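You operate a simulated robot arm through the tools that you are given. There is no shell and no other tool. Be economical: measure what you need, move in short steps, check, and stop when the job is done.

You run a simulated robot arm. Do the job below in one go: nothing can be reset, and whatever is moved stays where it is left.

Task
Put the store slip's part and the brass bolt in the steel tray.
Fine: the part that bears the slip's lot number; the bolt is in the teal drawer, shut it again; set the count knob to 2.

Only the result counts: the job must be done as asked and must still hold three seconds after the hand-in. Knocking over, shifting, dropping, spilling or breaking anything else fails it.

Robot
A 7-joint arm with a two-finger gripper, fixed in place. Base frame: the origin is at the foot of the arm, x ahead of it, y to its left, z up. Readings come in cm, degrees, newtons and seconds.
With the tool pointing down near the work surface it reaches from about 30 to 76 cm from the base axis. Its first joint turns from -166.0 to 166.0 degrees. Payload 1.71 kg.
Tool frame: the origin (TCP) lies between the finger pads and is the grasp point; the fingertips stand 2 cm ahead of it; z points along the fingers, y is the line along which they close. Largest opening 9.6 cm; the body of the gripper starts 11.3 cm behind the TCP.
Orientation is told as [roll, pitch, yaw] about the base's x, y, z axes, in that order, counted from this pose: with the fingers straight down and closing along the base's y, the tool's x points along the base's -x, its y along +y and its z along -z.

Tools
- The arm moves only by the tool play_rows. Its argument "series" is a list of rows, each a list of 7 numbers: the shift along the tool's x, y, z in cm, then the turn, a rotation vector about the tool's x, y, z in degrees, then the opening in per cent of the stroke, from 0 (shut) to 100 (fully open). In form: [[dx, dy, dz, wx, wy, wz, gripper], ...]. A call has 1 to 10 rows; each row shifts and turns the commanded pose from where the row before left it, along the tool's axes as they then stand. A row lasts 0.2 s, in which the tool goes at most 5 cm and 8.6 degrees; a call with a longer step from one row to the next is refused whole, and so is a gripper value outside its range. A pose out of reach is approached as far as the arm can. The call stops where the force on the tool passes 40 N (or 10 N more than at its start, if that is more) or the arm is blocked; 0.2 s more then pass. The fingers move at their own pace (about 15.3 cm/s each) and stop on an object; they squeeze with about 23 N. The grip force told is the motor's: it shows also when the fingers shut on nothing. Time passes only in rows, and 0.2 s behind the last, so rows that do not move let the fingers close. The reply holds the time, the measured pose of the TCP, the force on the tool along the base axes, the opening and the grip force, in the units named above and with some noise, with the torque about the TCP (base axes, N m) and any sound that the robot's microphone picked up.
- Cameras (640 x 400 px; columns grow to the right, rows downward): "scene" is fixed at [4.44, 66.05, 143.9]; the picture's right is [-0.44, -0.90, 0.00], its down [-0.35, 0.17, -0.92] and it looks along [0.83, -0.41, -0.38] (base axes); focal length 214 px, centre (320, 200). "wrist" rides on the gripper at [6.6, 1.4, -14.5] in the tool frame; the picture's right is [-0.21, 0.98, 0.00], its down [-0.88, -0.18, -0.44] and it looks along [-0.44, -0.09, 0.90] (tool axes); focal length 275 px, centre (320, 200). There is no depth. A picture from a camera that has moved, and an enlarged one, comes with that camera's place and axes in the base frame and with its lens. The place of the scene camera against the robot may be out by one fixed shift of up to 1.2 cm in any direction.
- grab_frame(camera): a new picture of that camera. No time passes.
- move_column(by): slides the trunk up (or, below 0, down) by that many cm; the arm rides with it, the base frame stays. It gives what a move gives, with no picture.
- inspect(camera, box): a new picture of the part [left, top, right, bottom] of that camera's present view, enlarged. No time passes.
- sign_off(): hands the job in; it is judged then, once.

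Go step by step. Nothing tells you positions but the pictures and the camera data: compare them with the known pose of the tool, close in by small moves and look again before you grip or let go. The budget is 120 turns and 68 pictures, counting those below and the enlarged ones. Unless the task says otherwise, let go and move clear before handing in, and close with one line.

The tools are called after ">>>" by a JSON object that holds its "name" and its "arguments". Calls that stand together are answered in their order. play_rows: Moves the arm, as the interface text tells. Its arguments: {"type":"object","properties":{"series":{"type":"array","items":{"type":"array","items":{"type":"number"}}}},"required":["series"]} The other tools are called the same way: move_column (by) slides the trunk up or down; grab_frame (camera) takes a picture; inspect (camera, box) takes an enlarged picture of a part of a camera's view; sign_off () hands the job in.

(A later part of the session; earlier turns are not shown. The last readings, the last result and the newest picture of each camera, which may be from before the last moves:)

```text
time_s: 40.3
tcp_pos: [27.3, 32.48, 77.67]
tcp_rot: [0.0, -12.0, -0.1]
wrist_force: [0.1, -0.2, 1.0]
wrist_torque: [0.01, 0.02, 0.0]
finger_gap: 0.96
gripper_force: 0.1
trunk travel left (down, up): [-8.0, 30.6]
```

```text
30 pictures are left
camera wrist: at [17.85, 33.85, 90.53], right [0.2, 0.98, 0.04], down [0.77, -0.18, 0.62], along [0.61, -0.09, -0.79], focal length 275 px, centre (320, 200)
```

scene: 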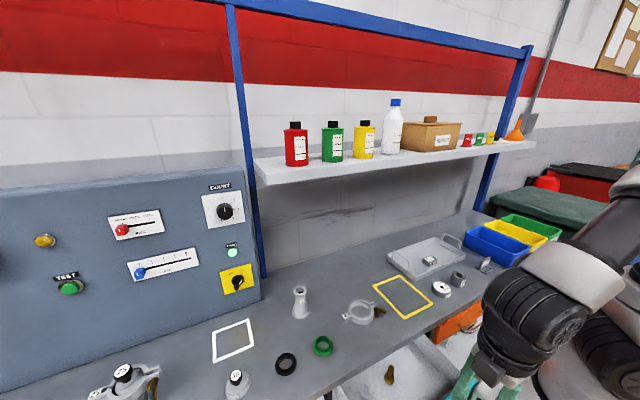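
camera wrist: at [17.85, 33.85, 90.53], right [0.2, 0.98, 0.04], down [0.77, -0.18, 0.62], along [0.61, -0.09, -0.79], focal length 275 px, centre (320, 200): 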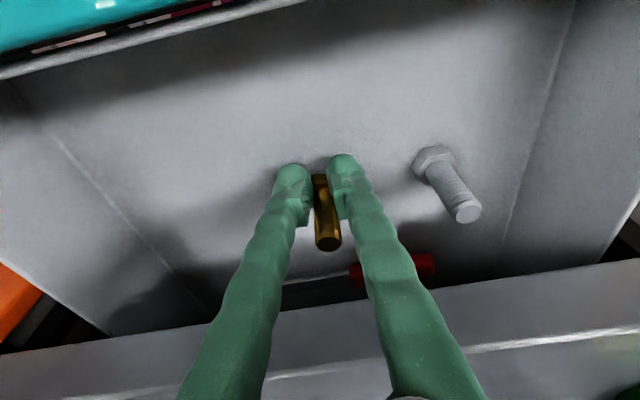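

The fingers closed without touching, so the bolt lies lower than I estimated. I'll reopen and go down until contact.

>>> {"name": "play_rows", "arguments": {"series": [[0, 0, 0, 0, 0, 0, 50], [0, 0, 0, 0, 0, 0, 50], [0.1, 0, 0.4, 0, 0, 0, 50], [0.1, 0, 0.4, 0, 0, 0, 50], [0.05, 0, 0.3, 0, 0, 0, 50], [0, 0, 0, 0, 0, 0, 50]]}}

>>> {"name": "grab_frame", "arguments": {"camera": "wrist"}}

```text
time_s: 41.7
tcp_pos: [27.25, 32.41, 76.48]
tcp_rot: [-0.1, -12.0, -0.2]
wrist_force: [-0.1, -0.4, -0.4]
wrist_torque: [-0.01, 0.02, -0.02]
finger_gap: 4.81
gripper_force: 0.1
trunk travel left (down, up): [-8.0, 30.6]
```

```text
29 pictures are left
camera wrist: at [17.84, 33.86, 89.41], right [0.2, 0.98, 0.04], down [0.77, -0.18, 0.62], along [0.61, -0.09, -0.79], focal length 275 px, centre (320, 200)
```

wrist: 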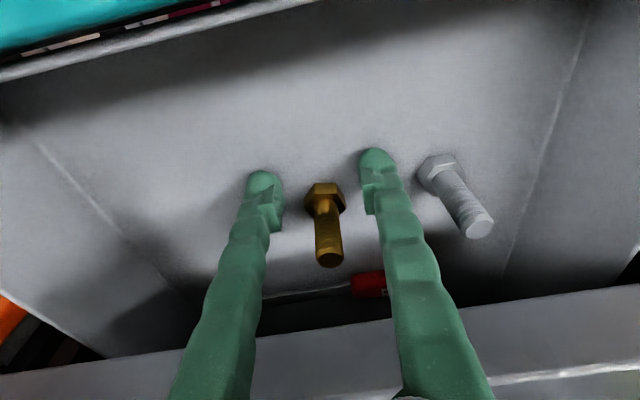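

>>> {"name": "play_rows", "arguments": {"series": [[0.1, 0, 0.4, 0, 0, 0, 50], [0.1, 0, 0.4, 0, 0, 0, 50], [0.05, 0, 0.3, 0, 0, 0, 50], [0, 0, 0, 0, 0, 0, 50]]}}

```text
time_s: 42.2
tcp_pos: [25.96, 32.77, 76.9]
tcp_rot: [0.2, -13.1, 0.1]
wrist_force: [-0.6, -0.6, -0.3]
wrist_torque: [-0.03, -0.06, 0.0]
finger_gap: 4.81
gripper_force: 0.0
trunk travel left (down, up): [-8.0, 30.6]
stopped in row 2: the force on the tool passed its limit at 49 N (the readings are from after the stop); the commanded pose is now the measured one
```

Something touched at about z 76.1 and the arm backed off. I'll see what it was.

>>> {"name": "grab_frame", "arguments": {"camera": "wrist"}}

>>> {"name": "inspect", "arguments": {"camera": "scene", "box": [300, 280, 500, 400]}}

```text
28 pictures are left
camera wrist: at [16.4, 34.04, 89.53], right [0.2, 0.98, 0.05], down [0.75, -0.19, 0.63], along [0.63, -0.09, -0.77], focal length 275 px, centre (320, 200)
```

wrist: 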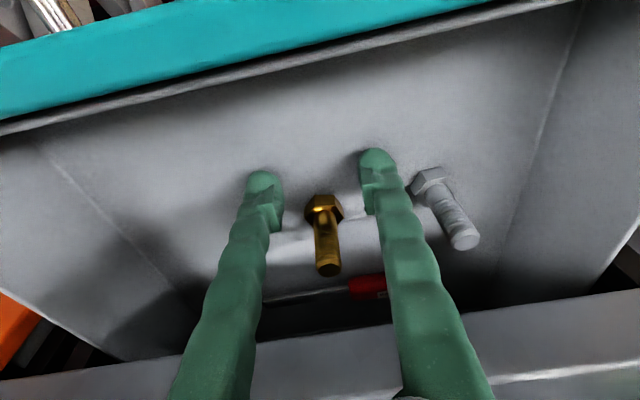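

```text
3.20 times, centred on (400, 340) of scene
camera zoom: at [4.44, 66.05, 143.9], right [-0.44, -0.9, 0.0], down [-0.35, 0.17, -0.92], along [0.83, -0.41, -0.38], focal length 686 px, centre (64, -248)
```

zoom: 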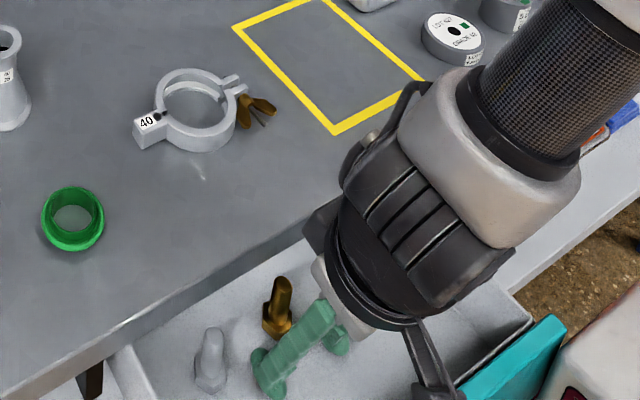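

The fingertips are still about 3 cm short in x: the head is nearer (29.2, 32.3, 75), and the contact was most likely the drawer floor. I'll tilt to 16° and slide forward just above the floor.

>>> {"name": "play_rows", "arguments": {"series": [[0, -0.3, -0.3, 0, -3, 0, 50], [-0.7, 0, 0.3, 0, 0, 0, 50], [-0.7, 0, 0.3, 0, 0, 0, 50], [-0.7, 0, 0.4, 0, 0, 0, 50], [0, 0, 0, 0, 0, 0, 50]]}}

>>> {"name": "grab_frame", "arguments": {"camera": "wrist"}}

>>> {"name": "inspect", "arguments": {"camera": "scene", "box": [300, 280, 500, 400]}}

```text
time_s: 43.4
tcp_pos: [28.47, 32.22, 76.75]
tcp_rot: [0.2, -16.0, -0.1]
wrist_force: [0.3, 0.2, 1.1]
wrist_torque: [-0.02, 0.02, 0.0]
finger_gap: 4.82
gripper_force: 0.0
trunk travel left (down, up): [-8.0, 30.6]
```

```text
26 pictures are left
camera wrist: at [18.17, 33.59, 88.9], right [0.2, 0.98, 0.06], down [0.72, -0.19, 0.67], along [0.67, -0.09, -0.74], focal length 275 px, centre (320, 200)
```

wrist: 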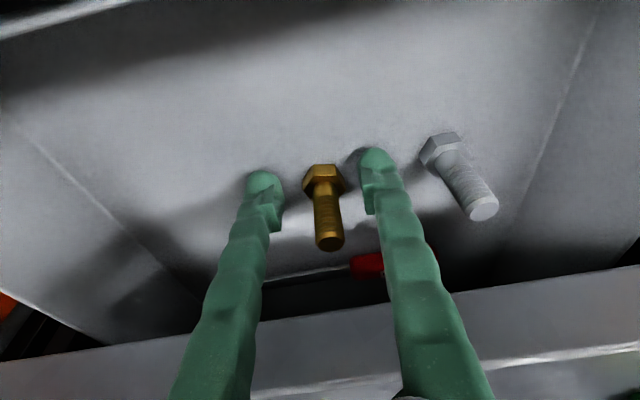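

```text
3.20 times, centred on (400, 340) of scene
camera zoom: at [4.44, 66.05, 143.9], right [-0.44, -0.9, 0.0], down [-0.35, 0.17, -0.92], along [0.83, -0.41, -0.38], focal length 686 px, centre (64, -248)
```

zoom: 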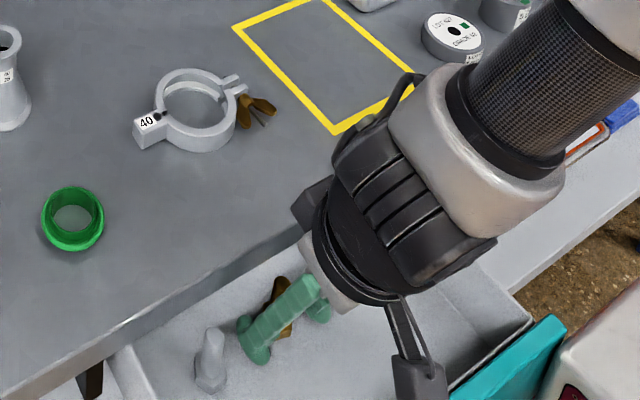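

The head now sits between the tips in both views. I'll lower 0.4 cm and close.

>>> {"name": "play_rows", "arguments": {"series": [[0.1, 0.1, 0.25, 0, 0, 0, 50], [0, 0, 0.15, 0, 0, 0, 50], [0, 0, 0, 0, 0, 0, 30], [0, 0, 0, 0, 0, 0, 5], [0, 0, 0, 0, 0, 0, 5], [0, 0, 0, 0, 0, 0, 5]]}}

>>> {"name": "grab_frame", "arguments": {"camera": "wrist"}}

```text
time_s: 44.1
tcp_pos: [27.32, 32.44, 76.89]
tcp_rot: [0.1, -17.1, -0.2]
wrist_force: [-1.1, 0.3, -1.0]
wrist_torque: [-0.05, -0.04, -0.04]
finger_gap: 2.32
gripper_force: 34.9
trunk travel left (down, up): [-8.0, 30.6]
stopped in row 3: the force on the tool passed its limit at 50 N (the readings are from after the stop); the commanded pose is now the measured one
```

```text
24 pictures are left
camera wrist: at [16.81, 33.77, 88.87], right [0.2, 0.98, 0.06], down [0.71, -0.19, 0.68], along [0.68, -0.09, -0.73], focal length 275 px, centre (320, 200)
```

wrist: 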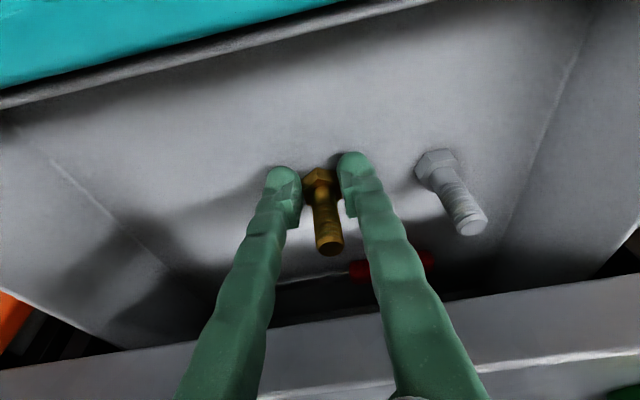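

The bolt head is gripped (2.3 cm). I'll lift slightly, draw back from under the bench edge, and check.

>>> {"name": "play_rows", "arguments": {"series": [[0, 0, -0.7, 0, 0, 0, 5], [0, 0, -0.8, 0, 0, 0, 5], [1.9, 0, -0.6, 0, 0, 0, 5], [1.9, 0, -0.6, 0, 0, 0, 5], [0, 0, 0, 0, 0, 0, 5]]}}

>>> {"name": "grab_frame", "arguments": {"camera": "wrist"}}

```text
time_s: 45.3
tcp_pos: [23.16, 32.47, 78.23]
tcp_rot: [0.3, -17.1, -0.3]
wrist_force: [0.5, -0.6, -1.0]
wrist_torque: [0.01, 0.01, 0.01]
finger_gap: 2.27
gripper_force: 23.5
trunk travel left (down, up): [-8.0, 30.6]
```

```text
23 pictures are left
camera wrist: at [12.69, 33.66, 90.29], right [0.2, 0.98, 0.06], down [0.71, -0.19, 0.68], along [0.68, -0.09, -0.73], focal length 275 px, centre (320, 200)
```

wrist: 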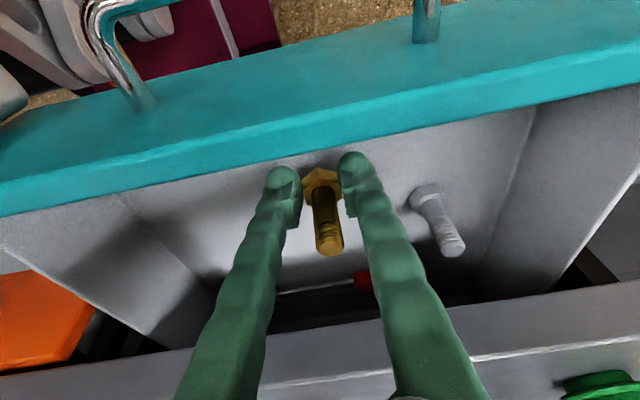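

The bolt is clear of the bench edge. I'll raise it, then carry it at the same tilt to the tray's right half.

>>> {"name": "play_rows", "arguments": {"series": [[-1.0, 0, -4.3, 0, 0, 0, 5], [-1.3, 0, -4.3, 0, 0, 0, 5], [-1.3, 0, -4.3, 0, 0, 0, 5], [-1.3, 0, -4.3, 0, 0, 0, 5], [-1.3, 0, -4.3, 0, 0, 0, 5], [0, 0, 0, 0, 0, 0, 5]]}}

>>> {"name": "play_rows", "arguments": {"series": [[-2.87, -3.7, 0.88, 0, 0, 0, 5], [-2.87, -3.7, 0.88, 0, 0, 0, 5], [-2.87, -3.7, 0.88, 0, 0, 0, 5], [-2.87, -3.7, 0.88, 0, 0, 0, 5], [-2.87, -3.7, 0.88, 0, 0, 0, 5], [-2.87, -3.7, 0.88, 0, 0, 0, 5], [-2.87, -3.7, 0.88, 0, 0, 0, 5], [-2.87, -3.7, 0.88, 0, 0, 0, 5], [0, 0, 0, 0, 0, 0, 5]]}}

>>> {"name": "grab_frame", "arguments": {"camera": "wrist"}}

```text
time_s: 45.9
tcp_pos: [25.11, 26.66, 80.79]
tcp_rot: [-13.1, -19.8, -1.9]
wrist_force: [0.4, 0.3, -1.5]
wrist_torque: [0.01, 0.02, 0.03]
finger_gap: 2.28
gripper_force: 23.3
trunk travel left (down, up): [-8.0, 30.6]
stopped in row 3: the arm was blocked; the commanded pose is now the measured one
```

```text
time_s: 46.5
tcp_pos: [28.14, 20.49, 81.14]
tcp_rot: [-16.8, -21.3, 3.1]
wrist_force: [-2.2, 57.6, 6.5]
wrist_torque: [0.13, 0.02, -0.31]
finger_gap: 2.24
gripper_force: 23.6
trunk travel left (down, up): [-8.0, 30.6]
stopped in row 3: the force on the tool passed its limit at 71 N (the readings are from after the stop); the commanded pose is now the measured one
```

```text
22 pictures are left
camera wrist: at [16.84, 25.35, 91.3], right [0.24, 0.95, -0.19], down [0.64, -0.01, 0.76], along [0.72, -0.31, -0.62], focal length 275 px, centre (320, 200)
```

wrist: 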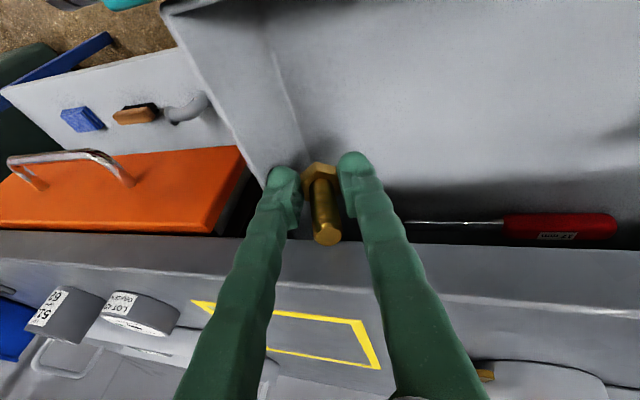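

The arm was blocked while rising and the second move then pressed a finger against the drawer's side wall. I'll stop and look at the scene before anything else.

>>> {"name": "grab_frame", "arguments": {"camera": "scene"}}

```text
21 pictures are left
```

scene: 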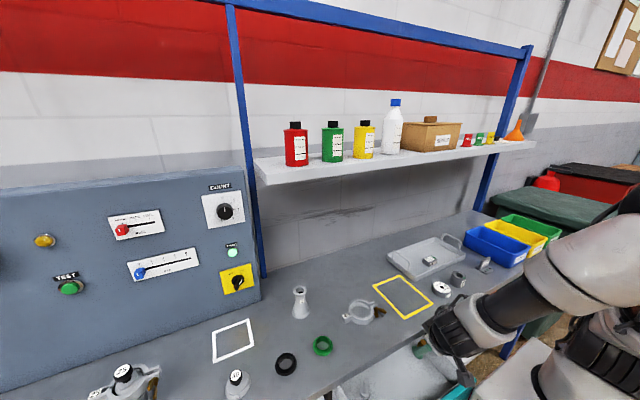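

The bolt is still held. The arm looks too folded to rise on its own, so I'll move off the wall, draw back from under the bench edge, and later lift with the trunk.

>>> {"name": "play_rows", "arguments": {"series": [[-0.07, 1.45, -0.4, 0, 0, 0, 5], [-0.07, 1.45, -0.4, 0, 0, 0, 5], [1.4, -0.1, -0.55, 0, 0, 0, 5], [0, 0, 0, 0, 0, 0, 5]]}}

>>> {"name": "grab_frame", "arguments": {"camera": "wrist"}}

```text
time_s: 47.7
tcp_pos: [28.02, 20.62, 81.57]
tcp_rot: [-16.9, -22.1, -3.6]
wrist_force: [2.0, 21.6, 15.1]
wrist_torque: [-0.46, 0.01, 0.07]
finger_gap: 2.31
gripper_force: 23.2
trunk travel left (down, up): [-8.0, 30.6]
stopped in row 4: the arm was blocked; the commanded pose is now the measured one
```

```text
20 pictures are left
camera wrist: at [17.18, 26.68, 91.66], right [0.35, 0.92, -0.19], down [0.63, -0.09, 0.77], along [0.69, -0.39, -0.61], focal length 275 px, centre (320, 200)
```

wrist: 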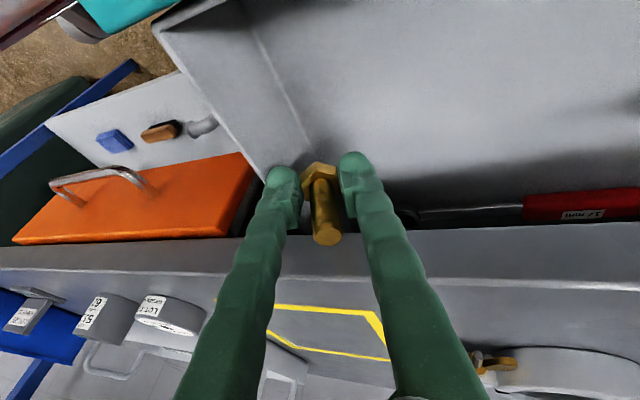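

The arm itself seems to be resting on something, probably the forearm against the bench front. I'll raise the trunk slightly and see.

>>> {"name": "move_column", "arguments": {"by": 1.5}}

>>> {"name": "inspect", "arguments": {"camera": "scene", "box": [340, 180, 640, 400]}}

```text
time_s: 48.4
tcp_pos: [27.7, 19.99, 83.11]
tcp_rot: [-17.6, -21.8, -3.7]
wrist_force: [-0.4, 0.2, -0.9]
wrist_torque: [0.03, -0.04, -0.01]
finger_gap: 2.29
gripper_force: 23.0
trunk travel left (down, up): [-9.5, 29.1]
```

```text
1.82 times, centred on (490, 290) of scene
camera zoom: at [4.44, 66.05, 143.9], right [-0.44, -0.9, 0.0], down [-0.35, 0.17, -0.92], along [0.83, -0.41, -0.38], focal length 390 px, centre (11, 36)
```

zoom: 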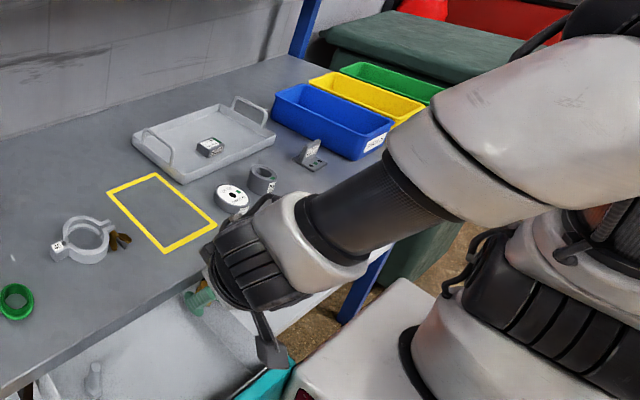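

The force is gone and the bolt is still held. I'll check where the bolt's tip is relative to the bench edge before raising more.

>>> {"name": "grab_frame", "arguments": {"camera": "wrist"}}

```text
18 pictures are left
camera wrist: at [17.08, 26.19, 93.1], right [0.36, 0.91, -0.2], down [0.63, -0.08, 0.77], along [0.69, -0.4, -0.6], focal length 275 px, centre (320, 200)
```

wrist: 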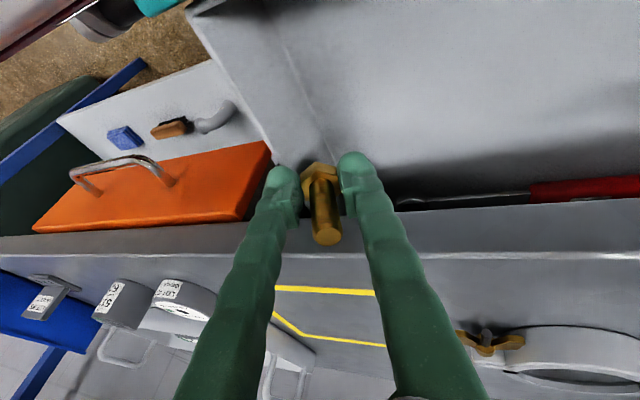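

The bolt is in front of the bench edge. I'll back off 1 cm in x, then raise with the trunk.

>>> {"name": "play_rows", "arguments": {"series": [[0.5, 0.05, -0.2, 0, 0, 0, 5], [0.5, 0.05, -0.2, 0, 0, 0, 5], [0, 0, 0, 0, 0, 0, 5]]}}

```text
time_s: 49.4
tcp_pos: [27.55, 17.95, 83.22]
tcp_rot: [-17.7, -23.1, -9.1]
wrist_force: [0.1, 14.3, 15.2]
wrist_torque: [0.21, 0.01, -0.08]
finger_gap: 2.3
gripper_force: 23.0
trunk travel left (down, up): [-9.5, 29.1]
stopped in row 3: the arm was blocked; the commanded pose is now the measured one
```

Arm motion is still blocked, so I'll lift with the trunk only.

>>> {"name": "move_column", "arguments": {"by": 3}}

```text
time_s: 50.1
tcp_pos: [27.51, 17.55, 86.13]
tcp_rot: [-18.3, -22.9, -9.1]
wrist_force: [-0.4, 0.8, -1.3]
wrist_torque: [-0.01, 0.04, 0.05]
finger_gap: 2.3
gripper_force: 23.0
trunk travel left (down, up): [-12.5, 26.1]
```

>>> {"name": "move_column", "arguments": {"by": 12}}

>>> {"name": "grab_frame", "arguments": {"camera": "scene"}}

```text
time_s: 51.6
tcp_pos: [27.71, 17.56, 98.02]
tcp_rot: [-18.2, -23.1, -9.4]
wrist_force: [1.0, 0.1, -1.6]
wrist_torque: [-0.02, -0.01, 0.03]
finger_gap: 2.28
gripper_force: 22.8
trunk travel left (down, up): [-24.5, 14.1]
```

```text
17 pictures are left
```

scene: 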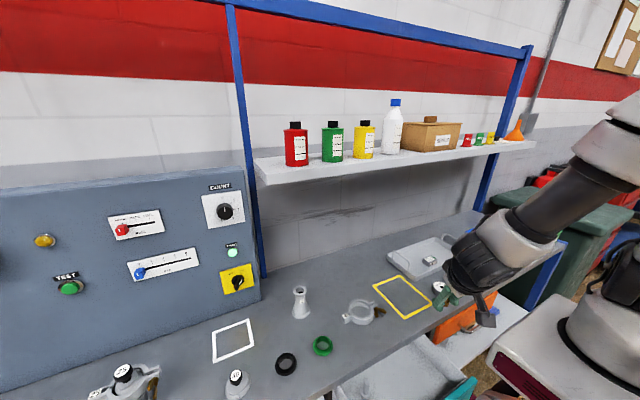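

The bolt is up and clear, and nothing else has shifted. I'll move outward toward the tray a little to check the arm moves freely.

>>> {"name": "play_rows", "arguments": {"series": [[-2.8, -1.3, 0.9, 0, 0, 0, 5], [-2.8, -1.3, 0.9, 0, 0, 0, 5], [-2.8, -1.3, 0.9, 0, 0, 0, 5], [0, 0, 0, 0, 0, 0, 5]]}}

```text
time_s: 52.6
tcp_pos: [33.92, 14.28, 100.36]
tcp_rot: [-17.3, -22.6, -5.6]
wrist_force: [-0.3, 0.1, -1.8]
wrist_torque: [0.03, 0.0, 0.01]
finger_gap: 2.3
gripper_force: 23.3
trunk travel left (down, up): [-24.5, 14.1]
```

It moves freely. I'll straighten the roll and yaw, keeping about 17° of tilt.

>>> {"name": "play_rows", "arguments": {"series": [[0, 0, 0, -6.4, 1.55, -2.0, 5], [0, 0, 0, -6.4, 1.55, -2.0, 5], [0, 0, 0, -6.4, 1.55, -2.0, 5], [0, 0, 0, 0, 0, 0, 5]]}}

```text
time_s: 53.6
tcp_pos: [34.23, 14.15, 100.24]
tcp_rot: [0.2, -17.2, -0.2]
wrist_force: [-0.4, 0.2, -0.3]
wrist_torque: [-0.02, -0.01, 0.03]
finger_gap: 2.3
gripper_force: 22.0
trunk travel left (down, up): [-24.5, 14.1]
```

>>> {"name": "play_rows", "arguments": {"series": [[-3.06, -2.8, 0.94, 0, 0, 0, 5], [-3.06, -2.8, 0.94, 0, 0, 0, 5], [-3.06, -2.8, 0.94, 0, 0, 0, 5], [-3.06, -2.8, 0.94, 0, 0, 0, 5], [0, 0, 0, 0, 0, 0, 5]]}}

>>> {"name": "grab_frame", "arguments": {"camera": "wrist"}}

```text
time_s: 54.8
tcp_pos: [46.51, 2.89, 100.33]
tcp_rot: [0.0, -17.3, 0.0]
wrist_force: [-0.2, -0.5, -0.6]
wrist_torque: [-0.01, 0.0, 0.02]
finger_gap: 2.31
gripper_force: 23.0
trunk travel left (down, up): [-24.5, 14.1]
```

```text
16 pictures are left
camera wrist: at [35.93, 4.16, 112.29], right [0.2, 0.98, 0.06], down [0.7, -0.18, 0.68], along [0.68, -0.09, -0.73], focal length 275 px, centre (320, 200)
```

wrist: 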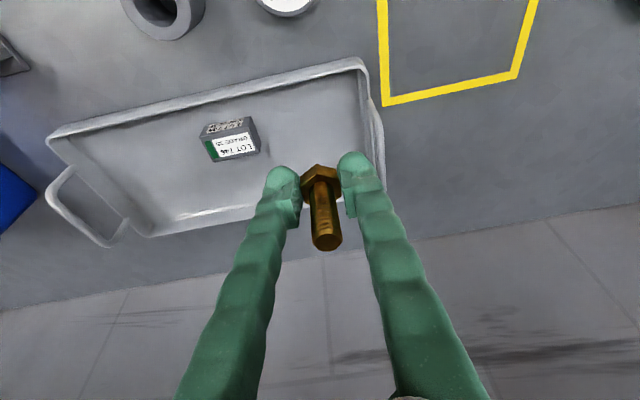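

The descent should land inside the tray, right of the block. I'll lower most of the way and then feel for contact.

>>> {"name": "play_rows", "arguments": {"series": [[-0.95, 0, 0.3, 0, 0, 0, 5], [1.2, 0, 3.82, 0, 0, 0, 5], [1.2, 0, 3.82, 0, 0, 0, 5], [0.6, 0, 1.9, 0, 0, 0, 5], [0, 0, 0, 0, 0, 0, 5]]}}

>>> {"name": "grab_frame", "arguments": {"camera": "wrist"}}

```text
time_s: 56.0
tcp_pos: [47.66, 2.7, 90.16]
tcp_rot: [0.0, -17.4, -0.1]
wrist_force: [0.4, -0.5, -1.5]
wrist_torque: [0.0, 0.0, 0.04]
finger_gap: 2.3
gripper_force: 23.0
trunk travel left (down, up): [-24.5, 14.1]
```

```text
15 pictures are left
camera wrist: at [37.06, 4.11, 102.17], right [0.2, 0.98, 0.06], down [0.7, -0.19, 0.68], along [0.68, -0.09, -0.73], focal length 275 px, centre (320, 200)
```

wrist: 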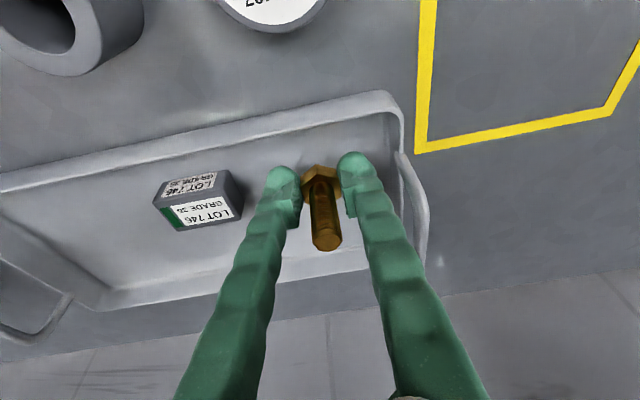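

>>> {"name": "play_rows", "arguments": {"series": [[0, -0.8, 0, 0, 0, 0, 5], [0.2, 0, 0.65, 0, 0, 0, 5], [0.1, 0, 0.4, 0, 0, 0, 5], [0.1, 0, 0.3, 0, 0, 0, 5], [0, 0, 0, 0, 0, 0, 5]]}}

```text
time_s: 57.2
tcp_pos: [47.66, 2.06, 88.95]
tcp_rot: [0.0, -17.4, -0.2]
wrist_force: [-0.4, 0.0, -0.7]
wrist_torque: [-0.01, 0.03, 0.03]
finger_gap: 2.29
gripper_force: 22.5
trunk travel left (down, up): [-24.5, 14.1]
```

>>> {"name": "play_rows", "arguments": {"series": [[0.06, 0, 0.2, 0, 0, 0, 5], [0.06, 0, 0.2, 0, 0, 0, 5], [0, 0, 0, 0, 0, 0, 5]]}}

```text
time_s: 58.0
tcp_pos: [47.86, 2.07, 88.43]
tcp_rot: [0.1, -17.3, -0.1]
wrist_force: [-1.0, -0.1, 0.0]
wrist_torque: [0.01, 0.01, 0.01]
finger_gap: 2.29
gripper_force: 23.0
trunk travel left (down, up): [-24.5, 14.1]
```

>>> {"name": "play_rows", "arguments": {"series": [[0.05, 0, 0.15, 0, 0, 0, 5], [0.05, 0, 0.15, 0, 0, 0, 5], [0, 0, 0, 0, 0, 0, 5]]}}

```text
time_s: 58.8
tcp_pos: [47.75, 2.16, 88.42]
tcp_rot: [0.0, -17.6, 0.0]
wrist_force: [-1.5, -1.6, 37.3]
wrist_torque: [-0.05, 0.19, -0.04]
finger_gap: 2.3
gripper_force: 22.7
trunk travel left (down, up): [-24.5, 14.1]
```

It's touching the tray floor. I'll ease off, open moderately and rise straight up.

>>> {"name": "play_rows", "arguments": {"series": [[-0.05, 0, -0.2, 0, 0, 0, 5], [0, 0, 0, 0, 0, 0, 40], [0, 0, 0, 0, 0, 0, 40], [-0.6, 0, -1.9, 0, 0, 0, 40], [-1.2, 0, -3.8, 0, 0, 0, 40], [-1.2, 0, -3.8, 0, 0, 0, 40], [2.5, 0, -1, 0, 0, 0, 40], [0, 0, 0, 0, 0, 0, 40]]}}

>>> {"name": "grab_frame", "arguments": {"camera": "wrist"}}

```text
time_s: 60.6
tcp_pos: [45.18, 1.92, 98.58]
tcp_rot: [0.0, -17.4, -0.1]
wrist_force: [0.7, 0.6, -0.1]
wrist_torque: [-0.02, 0.01, 0.0]
finger_gap: 3.84
gripper_force: 0.0
trunk travel left (down, up): [-24.5, 14.1]
```

```text
14 pictures are left
camera wrist: at [34.59, 3.24, 110.58], right [0.2, 0.98, 0.06], down [0.7, -0.19, 0.68], along [0.68, -0.09, -0.73], focal length 275 px, centre (320, 200)
```

wrist: 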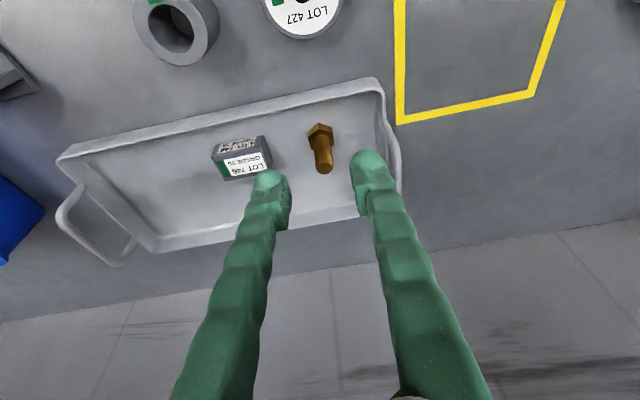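

Both the LOT 746 block and the brass bolt are in the tray. Next I'll close the drawer, taking the hand to just in front of its face at about (12.5, 31).

>>> {"name": "play_rows", "arguments": {"series": [[3, 3, 0, 0, 8.6, 0, 0], [3, 3, 0, 0, 8.6, 0, 0], [3.1, 2.9, 0, 0, 0, 0, 0], [3.1, 2.9, 0, 0, 0, 0, 0], [3.1, 2.9, 0, 0, 0, 0, 0], [3.1, 2.9, 0, 0, 0, 0, 0], [3.1, 2.9, 0, 0, 0, 0, 0], [3.1, 2.9, 0, 0, 0, 0, 0], [0, 0, 0, 0, 0, 0, 0]]}}

```text
time_s: 62.6
tcp_pos: [20.46, 25.52, 97.18]
tcp_rot: [0.1, 0.1, -0.1]
wrist_force: [-0.2, 0.5, -0.2]
wrist_torque: [0.0, 0.0, -0.01]
finger_gap: 0.0
gripper_force: 23.4
trunk travel left (down, up): [-24.5, 14.1]
```

>>> {"name": "play_rows", "arguments": {"series": [[2.7, 2.2, 0, 0, 0, 0, 0], [2.7, 2.2, 0, 0, 0, 0, 0], [2.7, 2.1, 0, 0, 0, 0, 0], [0, 0, 0, 0, 0, 0, 0]]}}

>>> {"name": "grab_frame", "arguments": {"camera": "wrist"}}

```text
time_s: 63.6
tcp_pos: [13.22, 31.83, 97.45]
tcp_rot: [0.1, -0.1, -1.2]
wrist_force: [0.1, -0.3, -0.5]
wrist_torque: [-0.04, 0.03, -0.01]
finger_gap: 0.0
gripper_force: 23.1
trunk travel left (down, up): [-24.5, 14.1]
```

```text
13 pictures are left
camera wrist: at [6.65, 33.22, 112.01], right [0.23, 0.97, 0.0], down [0.87, -0.21, 0.44], along [0.43, -0.1, -0.9], focal length 275 px, centre (320, 200)
```

wrist: 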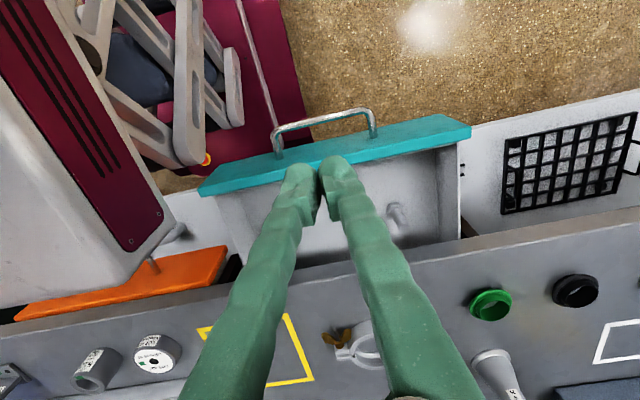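

The face's top edge is at x≈14.3 and the bar at x≈12.5. I'll set the closed fingers just in front of the face and lower with the trunk, keeping the tips above the bar.

>>> {"name": "play_rows", "arguments": {"series": [[0.7, 0, 0, 0, 0, 0, 0], [0, 0, 0, 0, 0, 0, 0]]}}

>>> {"name": "move_column", "arguments": {"by": -11}}

>>> {"name": "grab_frame", "arguments": {"camera": "wrist"}}

```text
time_s: 64.2
tcp_pos: [13.2, 31.74, 97.34]
tcp_rot: [0.1, -0.1, -2.2]
wrist_force: [-0.2, 1.2, 0.7]
wrist_torque: [-0.01, 0.01, -0.02]
finger_gap: 0.01
gripper_force: 23.3
trunk travel left (down, up): [-24.5, 14.1]
```

```text
time_s: 65.6
tcp_pos: [12.94, 31.77, 86.37]
tcp_rot: [0.1, 0.0, -1.9]
wrist_force: [-0.1, -0.1, -0.1]
wrist_torque: [0.02, 0.04, 0.0]
finger_gap: 0.02
gripper_force: 23.3
trunk travel left (down, up): [-13.5, 25.1]
```

```text
12 pictures are left
camera wrist: at [6.44, 33.21, 100.92], right [0.24, 0.97, 0.0], down [0.87, -0.21, 0.45], along [0.43, -0.11, -0.9], focal length 275 px, centre (320, 200)
```

wrist: 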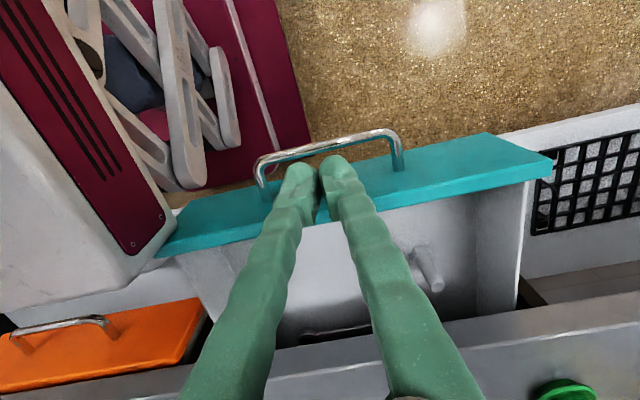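

The face is at x≈15.7, so the fingers clear it. I'll lower 4.2 cm more and start pushing.

>>> {"name": "move_column", "arguments": {"by": -4.2}}

>>> {"name": "play_rows", "arguments": {"series": [[-1, 0, 0, 0, 0, 0, 0], [-1.5, 0, 0, 0, 0, 0, 0], [-1.5, 0, 0, 0, 0, 0, 0], [-1.5, 0, 0, 0, 0, 0, 0], [0, 0, 0, 0, 0, 0, 0]]}}

>>> {"name": "grab_frame", "arguments": {"camera": "wrist"}}

```text
time_s: 66.5
tcp_pos: [12.9, 31.7, 82.11]
tcp_rot: [0.1, 0.1, -1.8]
wrist_force: [0.2, 1.3, 0.7]
wrist_torque: [0.01, -0.01, 0.02]
finger_gap: 0.0
gripper_force: 23.0
trunk travel left (down, up): [-9.3, 29.3]
```

```text
time_s: 67.7
tcp_pos: [17.72, 31.95, 82.28]
tcp_rot: [0.0, 0.0, 0.0]
wrist_force: [-0.1, -0.1, 0.0]
wrist_torque: [0.0, -0.01, 0.0]
finger_gap: 0.0
gripper_force: 29.4
trunk travel left (down, up): [-9.3, 29.3]
```

```text
11 pictures are left
camera wrist: at [11.09, 33.22, 96.81], right [0.21, 0.98, 0.0], down [0.88, -0.19, 0.45], along [0.44, -0.09, -0.9], focal length 275 px, centre (320, 200)
```

wrist: 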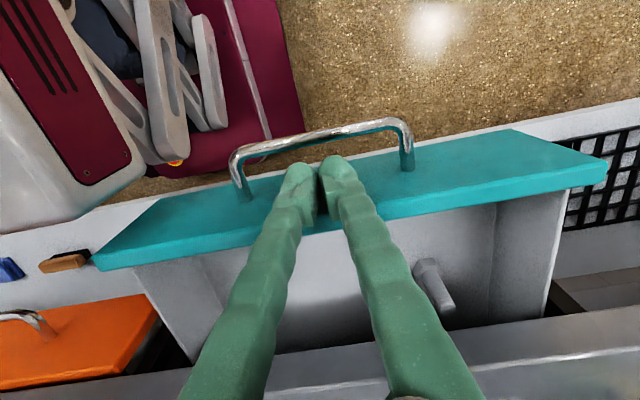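

The drawer moves with the push. I'll continue until it meets its closed stop.

>>> {"name": "play_rows", "arguments": {"series": [[-1.5, 0, 0, 0, 0, 0, 0], [-1.5, 0, 0, 0, 0, 0, 0], [-1.5, 0, 0, 0, 0, 0, 0], [-1.5, 0, 0, 0, 0, 0, 0], [-1.2, 0, 0, 0, 0, 0, 0], [-1, 0, 0, 0, 0, 0, 0], [-0.6, 0, 0, 0, 0, 0, 0], [-0.5, 0, 0, 0, 0, 0, 0], [-0.5, 0, 0, 0, 0, 0, 0], [-0.5, 0, 0, 0, 0, 0, 0]]}}

```text
time_s: 69.9
tcp_pos: [27.61, 32.07, 82.22]
tcp_rot: [-0.1, -0.2, -0.1]
wrist_force: [-0.1, -0.4, 0.1]
wrist_torque: [0.0, -0.03, -0.02]
finger_gap: 0.0
gripper_force: 30.0
trunk travel left (down, up): [-9.3, 29.3]
```

>>> {"name": "play_rows", "arguments": {"series": [[-0.3, 0, 0, 0, 0, 0, 0], [-0.3, 0, 0, 0, 0, 0, 0], [-0.3, 0, 0, 0, 0, 0, 0], [0, 0, 0, 0, 0, 0, 0]]}}

```text
time_s: 70.9
tcp_pos: [28.37, 31.89, 82.31]
tcp_rot: [-0.1, -0.1, -0.1]
wrist_force: [-13.7, -1.7, 4.7]
wrist_torque: [0.0, 0.1, -0.03]
finger_gap: 0.61
gripper_force: 29.7
trunk travel left (down, up): [-9.3, 29.3]
```

It has met resistance at x 28.4. I'll check the drawer's state.

>>> {"name": "inspect", "arguments": {"camera": "scene", "box": [320, 290, 520, 400]}}

```text
3.20 times, centred on (420, 345) of scene
camera zoom: at [4.44, 66.05, 143.9], right [-0.44, -0.9, 0.0], down [-0.35, 0.17, -0.92], along [0.83, -0.41, -0.38], focal length 686 px, centre (0, -264)
```

zoom: 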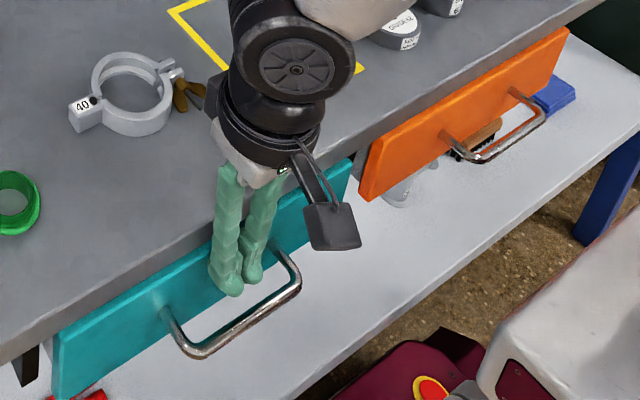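

The drawer looks shut, matching its starting outline. I'll back off, raise the trunk, and head for the COUNT knob, which I estimate at about (60, 66, 119) facing -x.

>>> {"name": "play_rows", "arguments": {"series": [[1, 0, 0, 0, 0, 0, 0], [1, 0, 0, 0, 0, 0, 0], [0, 0, 0, 0, 0, 0, 0]]}}

>>> {"name": "move_column", "arguments": {"by": 15}}

>>> {"name": "play_rows", "arguments": {"series": [[0, 3, -3.9, 0, 0, 0, 50], [0, 3, -3.9, 0, 0, 0, 50], [-2, 3, -3, 0, 0, 0, 70], [-2, 3, -3, 0, 0, 0, 70], [-2, 3, -3, 0, 0, 0, 70], [0, 3, -3, 0, 0, 0, 70], [0, 0, 0, 0, 0, 0, 70]]}}

```text
time_s: 71.7
tcp_pos: [26.48, 31.84, 82.24]
tcp_rot: [0.0, -0.1, -0.1]
wrist_force: [0.0, 0.1, 0.7]
wrist_torque: [0.01, -0.01, 0.01]
finger_gap: 0.01
gripper_force: 29.5
trunk travel left (down, up): [-9.3, 29.3]
```

```text
time_s: 73.4
tcp_pos: [26.4, 31.87, 97.13]
tcp_rot: [0.0, -0.1, -0.1]
wrist_force: [0.3, 0.9, -0.6]
wrist_torque: [0.01, 0.0, -0.02]
finger_gap: 0.0
gripper_force: 29.4
trunk travel left (down, up): [-24.3, 14.3]
```

```text
time_s: 75.0
tcp_pos: [32.51, 49.88, 117.08]
tcp_rot: [0.0, -0.1, 0.0]
wrist_force: [0.1, -0.2, -0.4]
wrist_torque: [0.0, -0.02, -0.01]
finger_gap: 6.71
gripper_force: 0.1
trunk travel left (down, up): [-24.3, 14.3]
```

>>> {"name": "play_rows", "arguments": {"series": [[0, 0, 0, 0, -8.5, 0, 70], [0, 0, 0, 0, -8.5, 0, 70], [0, 0, 0, 0, -8.5, 0, 70], [0, 0, 0, 0, -8.5, 0, 70], [0, 0, 0, 0, -8.5, 0, 70], [0, 0, 0, 0, 0, 0, 70]]}}

```text
time_s: 76.4
tcp_pos: [33.53, 49.27, 116.48]
tcp_rot: [-0.8, -42.6, -0.8]
wrist_force: [0.5, -0.6, 0.3]
wrist_torque: [-0.02, 0.01, 0.0]
finger_gap: 6.72
gripper_force: 0.0
trunk travel left (down, up): [-24.3, 14.3]
```

>>> {"name": "play_rows", "arguments": {"series": [[-1.4, 2, 1.4, 0, -8.2, 0, 70], [-1.2, 2, 1.6, 0, -8.2, 0, 70], [-0.9, 2, 1.8, 0, -8.2, 0, 70], [-0.6, 2, 1.9, 0, -8.2, 0, 70], [-0.3, 2, 2, 0, -8.0, 0, 70], [0, 2, 0, 0, -6.4, 0, 70], [0, 0, 0, 0, 0, 0, 70]]}}

>>> {"name": "grab_frame", "arguments": {"camera": "wrist"}}

```text
time_s: 78.0
tcp_pos: [43.14, 61.72, 116.43]
tcp_rot: [47.7, -89.8, -48.2]
wrist_force: [-0.1, -0.4, 0.5]
wrist_torque: [0.03, -0.01, 0.03]
finger_gap: 6.72
gripper_force: 0.1
trunk travel left (down, up): [-24.3, 14.3]
```

```text
9 pictures are left
camera wrist: at [28.57, 63.09, 109.87], right [0.01, 0.98, 0.21], down [-0.44, -0.18, 0.88], along [0.9, -0.1, 0.43], focal length 275 px, centre (320, 200)
```

wrist: 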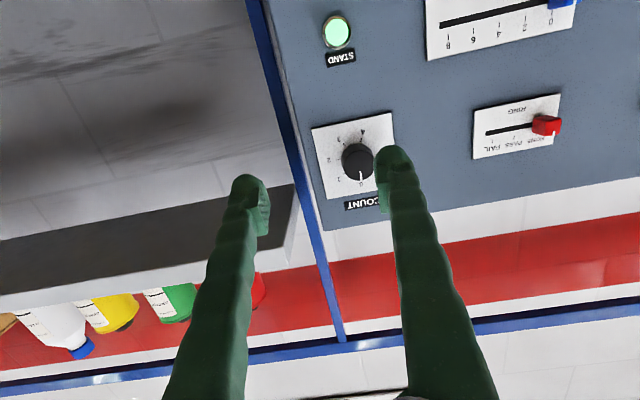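

The tool now points at the panel and the knob reads 0. I'll move in line with it at about (y 65.1, z 120.5), and closer.

>>> {"name": "play_rows", "arguments": {"series": [[-2, 1.7, 2, 0, 0, 0, 70], [-2, 1.7, 2, 0, 0, 0, 70], [0, 0, 2, 0, 0, 0, 70], [0, 0, 0, 0, 0, 0, 70]]}}

>>> {"name": "grab_frame", "arguments": {"camera": "wrist"}}

```text
time_s: 79.0
tcp_pos: [48.38, 65.31, 120.12]
tcp_rot: [-20.0, -89.8, 20.0]
wrist_force: [0.5, 0.0, -0.1]
wrist_torque: [-0.01, 0.02, -0.01]
finger_gap: 6.72
gripper_force: 0.1
trunk travel left (down, up): [-24.3, 14.3]
```

```text
8 pictures are left
camera wrist: at [33.88, 66.57, 113.59], right [0.0, 0.98, 0.2], down [-0.44, -0.18, 0.88], along [0.9, -0.09, 0.43], focal length 275 px, centre (320, 200)
```

wrist: 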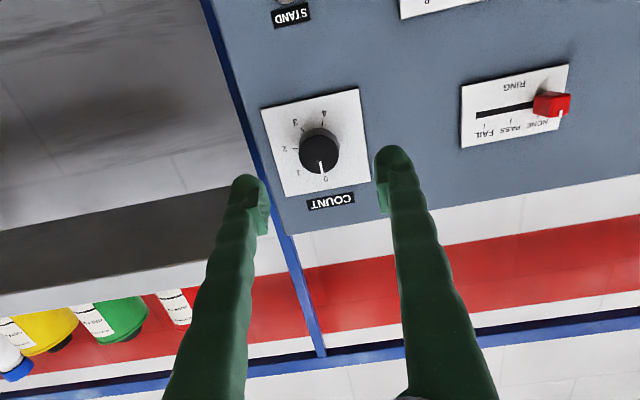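

The knob's front is at (60.2, 65.1, 121), about 4 cm across. I'll align, pre-turn the hand by -43°, then advance.

>>> {"name": "play_rows", "arguments": {"series": [[-0.9, -0.2, 2, 0, 0, 0, 70], [0, 0, 0, 0, 0, -8.6, 70], [0, 0, 0, 0, 0, -8.6, 70], [0, 0, 0, 0, 0, -8.6, 70], [0, 0, 0, 0, 0, -8.6, 70], [0, 0, 0, 0, 0, -8.6, 70], [0, 0, 2, 0, 0, 0, 70], [0, 0, 0, 0, 0, 0, 70]]}}

>>> {"name": "grab_frame", "arguments": {"camera": "wrist"}}

```text
time_s: 80.8
tcp_pos: [52.55, 65.26, 121.0]
tcp_rot: [-89.7, -46.9, 89.7]
wrist_force: [0.5, 0.3, -0.6]
wrist_torque: [-0.01, 0.03, -0.01]
finger_gap: 6.72
gripper_force: 0.1
trunk travel left (down, up): [-24.3, 14.3]
```

```text
7 pictures are left
camera wrist: at [37.96, 61.65, 115.33], right [0.0, 0.86, -0.52], down [-0.44, 0.47, 0.77], along [0.9, 0.23, 0.38], focal length 275 px, centre (320, 200)
```

wrist: 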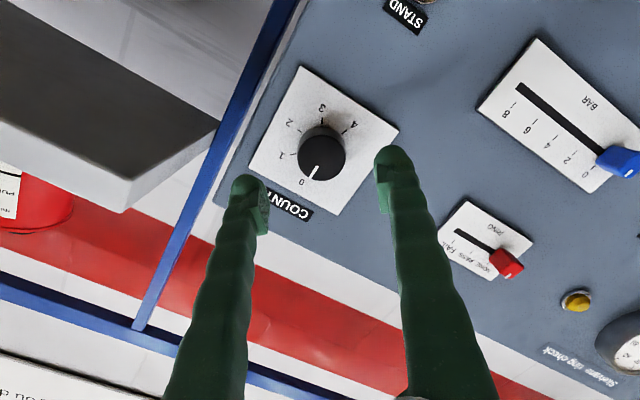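

Well centred. I'll advance around the knob with small final steps.

>>> {"name": "play_rows", "arguments": {"series": [[0, 0, 2, 0, 0, 0, 70], [0, 0, 2, 0, 0, 0, 70], [-0.1, 0, 1.5, 0, 0, 0, 70], [0, 0, 0.7, 0, 0, 0, 70], [0, 0, 0, 0, 0, 0, 70]]}}

>>> {"name": "grab_frame", "arguments": {"camera": "wrist"}}

```text
time_s: 82.0
tcp_pos: [57.95, 65.24, 121.4]
tcp_rot: [-89.9, -46.9, 89.9]
wrist_force: [-17.4, -4.1, -12.6]
wrist_torque: [-0.54, 1.2, 0.87]
finger_gap: 7.02
gripper_force: 10.8
trunk travel left (down, up): [-24.3, 14.3]
```

```text
6 pictures are left
camera wrist: at [43.4, 61.73, 115.66], right [0.0, 0.86, -0.52], down [-0.44, 0.46, 0.77], along [0.9, 0.23, 0.38], focal length 275 px, centre (320, 200)
```

wrist: 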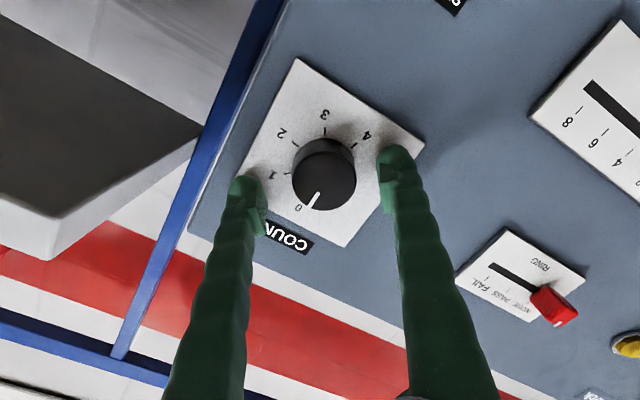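

One fingertip touches the plate. I'll back off 0.3 cm and close on the knob.

>>> {"name": "play_rows", "arguments": {"series": [[0, 0, -0.4, 0, 0, 0, 70], [0, 0, 0, 0, 0, 0, 60], [0, 0, 0, 0, 0, 0, 20], [0, 0, 0, 0, 0, 0, 20], [0, 0, 0, 0, 0, 0, 20]]}}

```text
time_s: 83.2
tcp_pos: [57.71, 65.57, 121.48]
tcp_rot: [-90.1, -46.9, 90.3]
wrist_force: [-8.1, 19.1, 1.3]
wrist_torque: [0.37, -0.19, 0.0]
finger_gap: 4.06
gripper_force: 15.8
trunk travel left (down, up): [-24.3, 14.3]
```

The knob is held (4.06 cm) with a small sideways load. I'll relieve that and start turning clockwise.

>>> {"name": "play_rows", "arguments": {"series": [[-0.2, 0.2, 0, 0, 0, 0, 20], [0, 0, 0, 0, 0, 7.5, 20], [0, 0, 0, 0, 0, 7.5, 20], [0, 0, 0, 0, 0, 7.5, 20], [0, 0, 0, 0, 0, 7.5, 20], [0, 0, 0, 0, 0, 0, 20]]}}

>>> {"name": "inspect", "arguments": {"camera": "wrist", "box": [200, 80, 440, 230]}}

```text
time_s: 84.6
tcp_pos: [57.65, 65.23, 121.39]
tcp_rot: [-90.8, -77.2, 90.7]
wrist_force: [-18.0, 6.5, 12.2]
wrist_torque: [0.01, -0.2, -0.16]
finger_gap: 3.52
gripper_force: 34.9
trunk travel left (down, up): [-24.3, 14.3]
```

```text
2.67 times, centred on (320, 155) of wrist
camera zoom: at [43.21, 65.06, 114.71], right [0.0, 1.0, -0.02], down [-0.45, 0.02, 0.89], along [0.89, 0.01, 0.45], focal length 734 px, centre (320, 320)
```

zoom: 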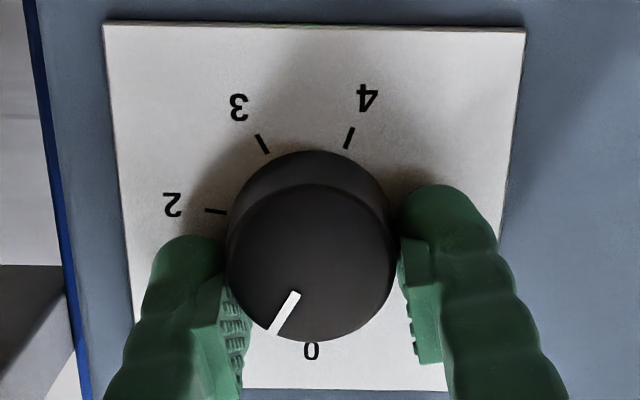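

The knob follows (about 30° turned), and tick 2 lies about 100° from tick 0. I'll turn roughly 70° more.

>>> {"name": "play_rows", "arguments": {"series": [[0, 0, -0.1, 0, 0, 8, 20], [0, 0, 0, 0, 0, 8, 20], [0, 0, 0, 0, 0, 8, 20], [0, 0, 0, 0, 0, 8, 20], [0, 0, 0, 0, 0, 8, 20], [0, 0, 0, 0, 0, 8, 20], [0, 0, 0, 0, 0, 8, 20], [0, 0, 0, 0, 0, 8, 20], [0, 0, 0, 0, 0, 6, 20], [0, 0, 0, 0, 0, 0, 20]]}}

>>> {"name": "inspect", "arguments": {"camera": "scene", "box": [190, 180, 260, 240]}}

```text
time_s: 85.9
tcp_pos: [57.67, 64.72, 121.3]
tcp_rot: [89.5, -60.3, -90.0]
wrist_force: [-104.0, -47.9, 8.8]
wrist_torque: [-0.22, -1.02, -0.16]
finger_gap: 3.57
gripper_force: 34.8
trunk travel left (down, up): [-24.3, 14.3]
stopped in row 6: the force on the tool passed its limit at 41 N (the readings are from after the stop); the commanded pose is now the measured one
```

```text
6.67 times, centred on (225, 210) of scene
camera zoom: at [4.44, 66.05, 143.9], right [-0.44, -0.9, 0.0], down [-0.35, 0.17, -0.92], along [0.83, -0.41, -0.38], focal length 1430 px, centre (953, 133)
```

zoom: 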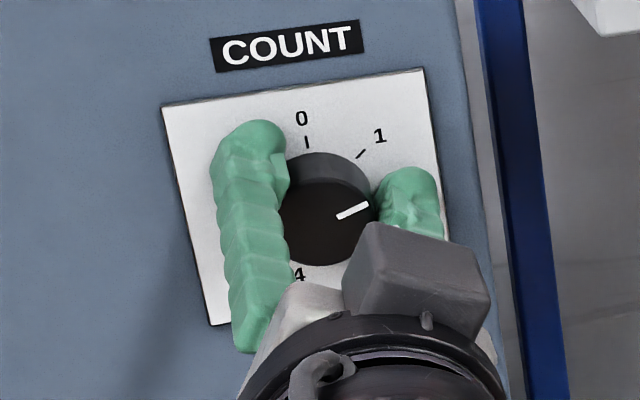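

About 74° is turned, but the hand presses hard on the panel. I'll release, back away a little, and re-centre.

>>> {"name": "play_rows", "arguments": {"series": [[0, 0, -0.2, 0, 0, 0, 70], [0, 0, -0.3, 0, 0, 0, 70], [0, 0, -1, 0, 0, 0, 70], [0, 0, 0, 0, 0, 0, 70]]}}

>>> {"name": "grab_frame", "arguments": {"camera": "wrist"}}

```text
time_s: 86.9
tcp_pos: [57.76, 63.71, 120.79]
tcp_rot: [88.6, -60.3, -89.7]
wrist_force: [-42.4, -33.5, 18.8]
wrist_torque: [1.13, -1.08, 0.68]
finger_gap: 5.63
gripper_force: 0.0
trunk travel left (down, up): [-24.3, 14.3]
```

```text
3 pictures are left
camera wrist: at [43.29, 68.43, 115.97], right [0.02, 0.75, 0.66], down [-0.45, -0.59, 0.68], along [0.89, -0.31, 0.32], focal length 275 px, centre (320, 200)
```

wrist: 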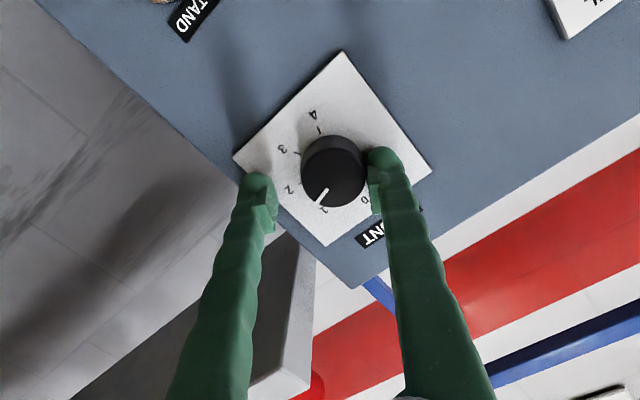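

The arm didn't back off as commanded, so a joint is probably at its limit in this hand orientation. I'll open fully, turn the hand back, and retreat.

>>> {"name": "play_rows", "arguments": {"series": [[0, 0, -0.5, 0, 0, 0, 95], [0, 0, -0.5, 0, 0, -4, 95], [0, 0, -0.5, 0, 0, -6, 95], [0, 0, -0.5, 0, 0, -8, 95], [0, 0, 0, 0, 0, -8, 95], [0, 0, 0, 0, 0, 0, 95]]}}

```text
time_s: 88.3
tcp_pos: [57.05, 64.89, 119.8]
tcp_rot: [65.9, -86.5, -66.6]
wrist_force: [1.1, -0.6, -0.2]
wrist_torque: [0.0, -0.09, 0.01]
finger_gap: 9.07
gripper_force: 0.1
trunk travel left (down, up): [-24.3, 14.3]
```

It's free now. I'll back off 1 cm, re-centre on the knob at (65.3, 121.3), pre-turn to about -35°, and regrip.

>>> {"name": "play_rows", "arguments": {"series": [[0, 0, -1.2, 0, 0, 0, 80], [-1.5, 0.4, 0, 0, 0, 0, 80], [0, 0, 0, 0, 0, -8.5, 75], [0, 0, 0, 0, 0, -8.5, 75], [0, 0, 0, 0, 0, -8.5, 75], [0, 0, 0, 0, 0, -8.5, 75], [0, 0, 0, 0, 0, -5, 75], [0, 0, 0, 0, 0, 0, 75]]}}

```text
time_s: 90.1
tcp_pos: [55.54, 65.33, 121.47]
tcp_rot: [-87.8, -54.2, 87.7]
wrist_force: [-0.2, 0.9, 0.1]
wrist_torque: [0.01, 0.04, 0.01]
finger_gap: 7.18
gripper_force: 0.1
trunk travel left (down, up): [-24.3, 14.3]
```

>>> {"name": "play_rows", "arguments": {"series": [[0, 0, 1.2, 0, 0, 0, 70], [0, 0, 0.7, 0, 0, 0, 70], [0, 0, 0, 0, 0, 0, 50], [0, 0, 0, 0, 0, 0, 20], [0, 0, 0, 0, 0, 0, 20], [0, 0, 0, 0, 0, 0, 20]]}}

>>> {"name": "inspect", "arguments": {"camera": "wrist", "box": [200, 80, 440, 230]}}

```text
time_s: 91.5
tcp_pos: [57.29, 65.74, 121.32]
tcp_rot: [-87.7, -54.2, 87.7]
wrist_force: [-0.3, 8.7, -3.4]
wrist_torque: [0.06, 0.05, 0.19]
finger_gap: 3.44
gripper_force: 35.0
trunk travel left (down, up): [-24.3, 14.3]
```

```text
2.67 times, centred on (320, 155) of wrist
camera zoom: at [42.76, 62.98, 115.63], right [0.0, 0.91, -0.4], down [-0.42, 0.37, 0.83], along [0.91, 0.17, 0.39], focal length 734 px, centre (320, 320)
```

zoom: 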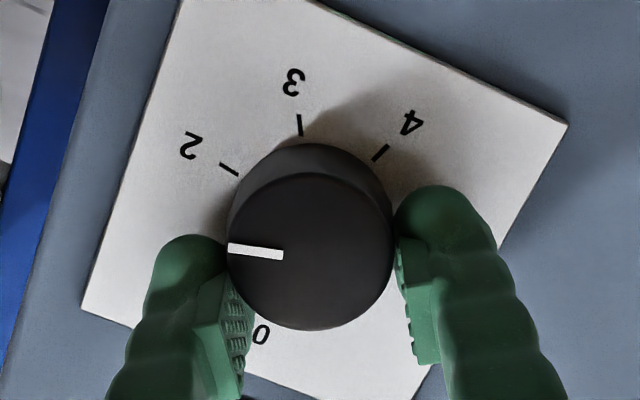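

The pointer reads about 75° and tick 2 is at about 100°, so I'll turn another 25°.

>>> {"name": "play_rows", "arguments": {"series": [[0, 0, 0, 0, 0, 8.3, 20], [0, 0, 0, 0, 0, 8.3, 20], [0, 0, 0, 0, 0, 8.4, 20], [0, 0, 0, 0, 0, 0, 20], [0, 0, 0, 0, 0, 0, 20]]}}

```text
time_s: 92.7
tcp_pos: [57.46, 65.23, 121.66]
tcp_rot: [-83.3, -79.3, 82.6]
wrist_force: [-4.6, -8.7, -1.6]
wrist_torque: [-0.1, -0.04, -0.28]
finger_gap: 3.42
gripper_force: 35.2
trunk travel left (down, up): [-24.3, 14.3]
```

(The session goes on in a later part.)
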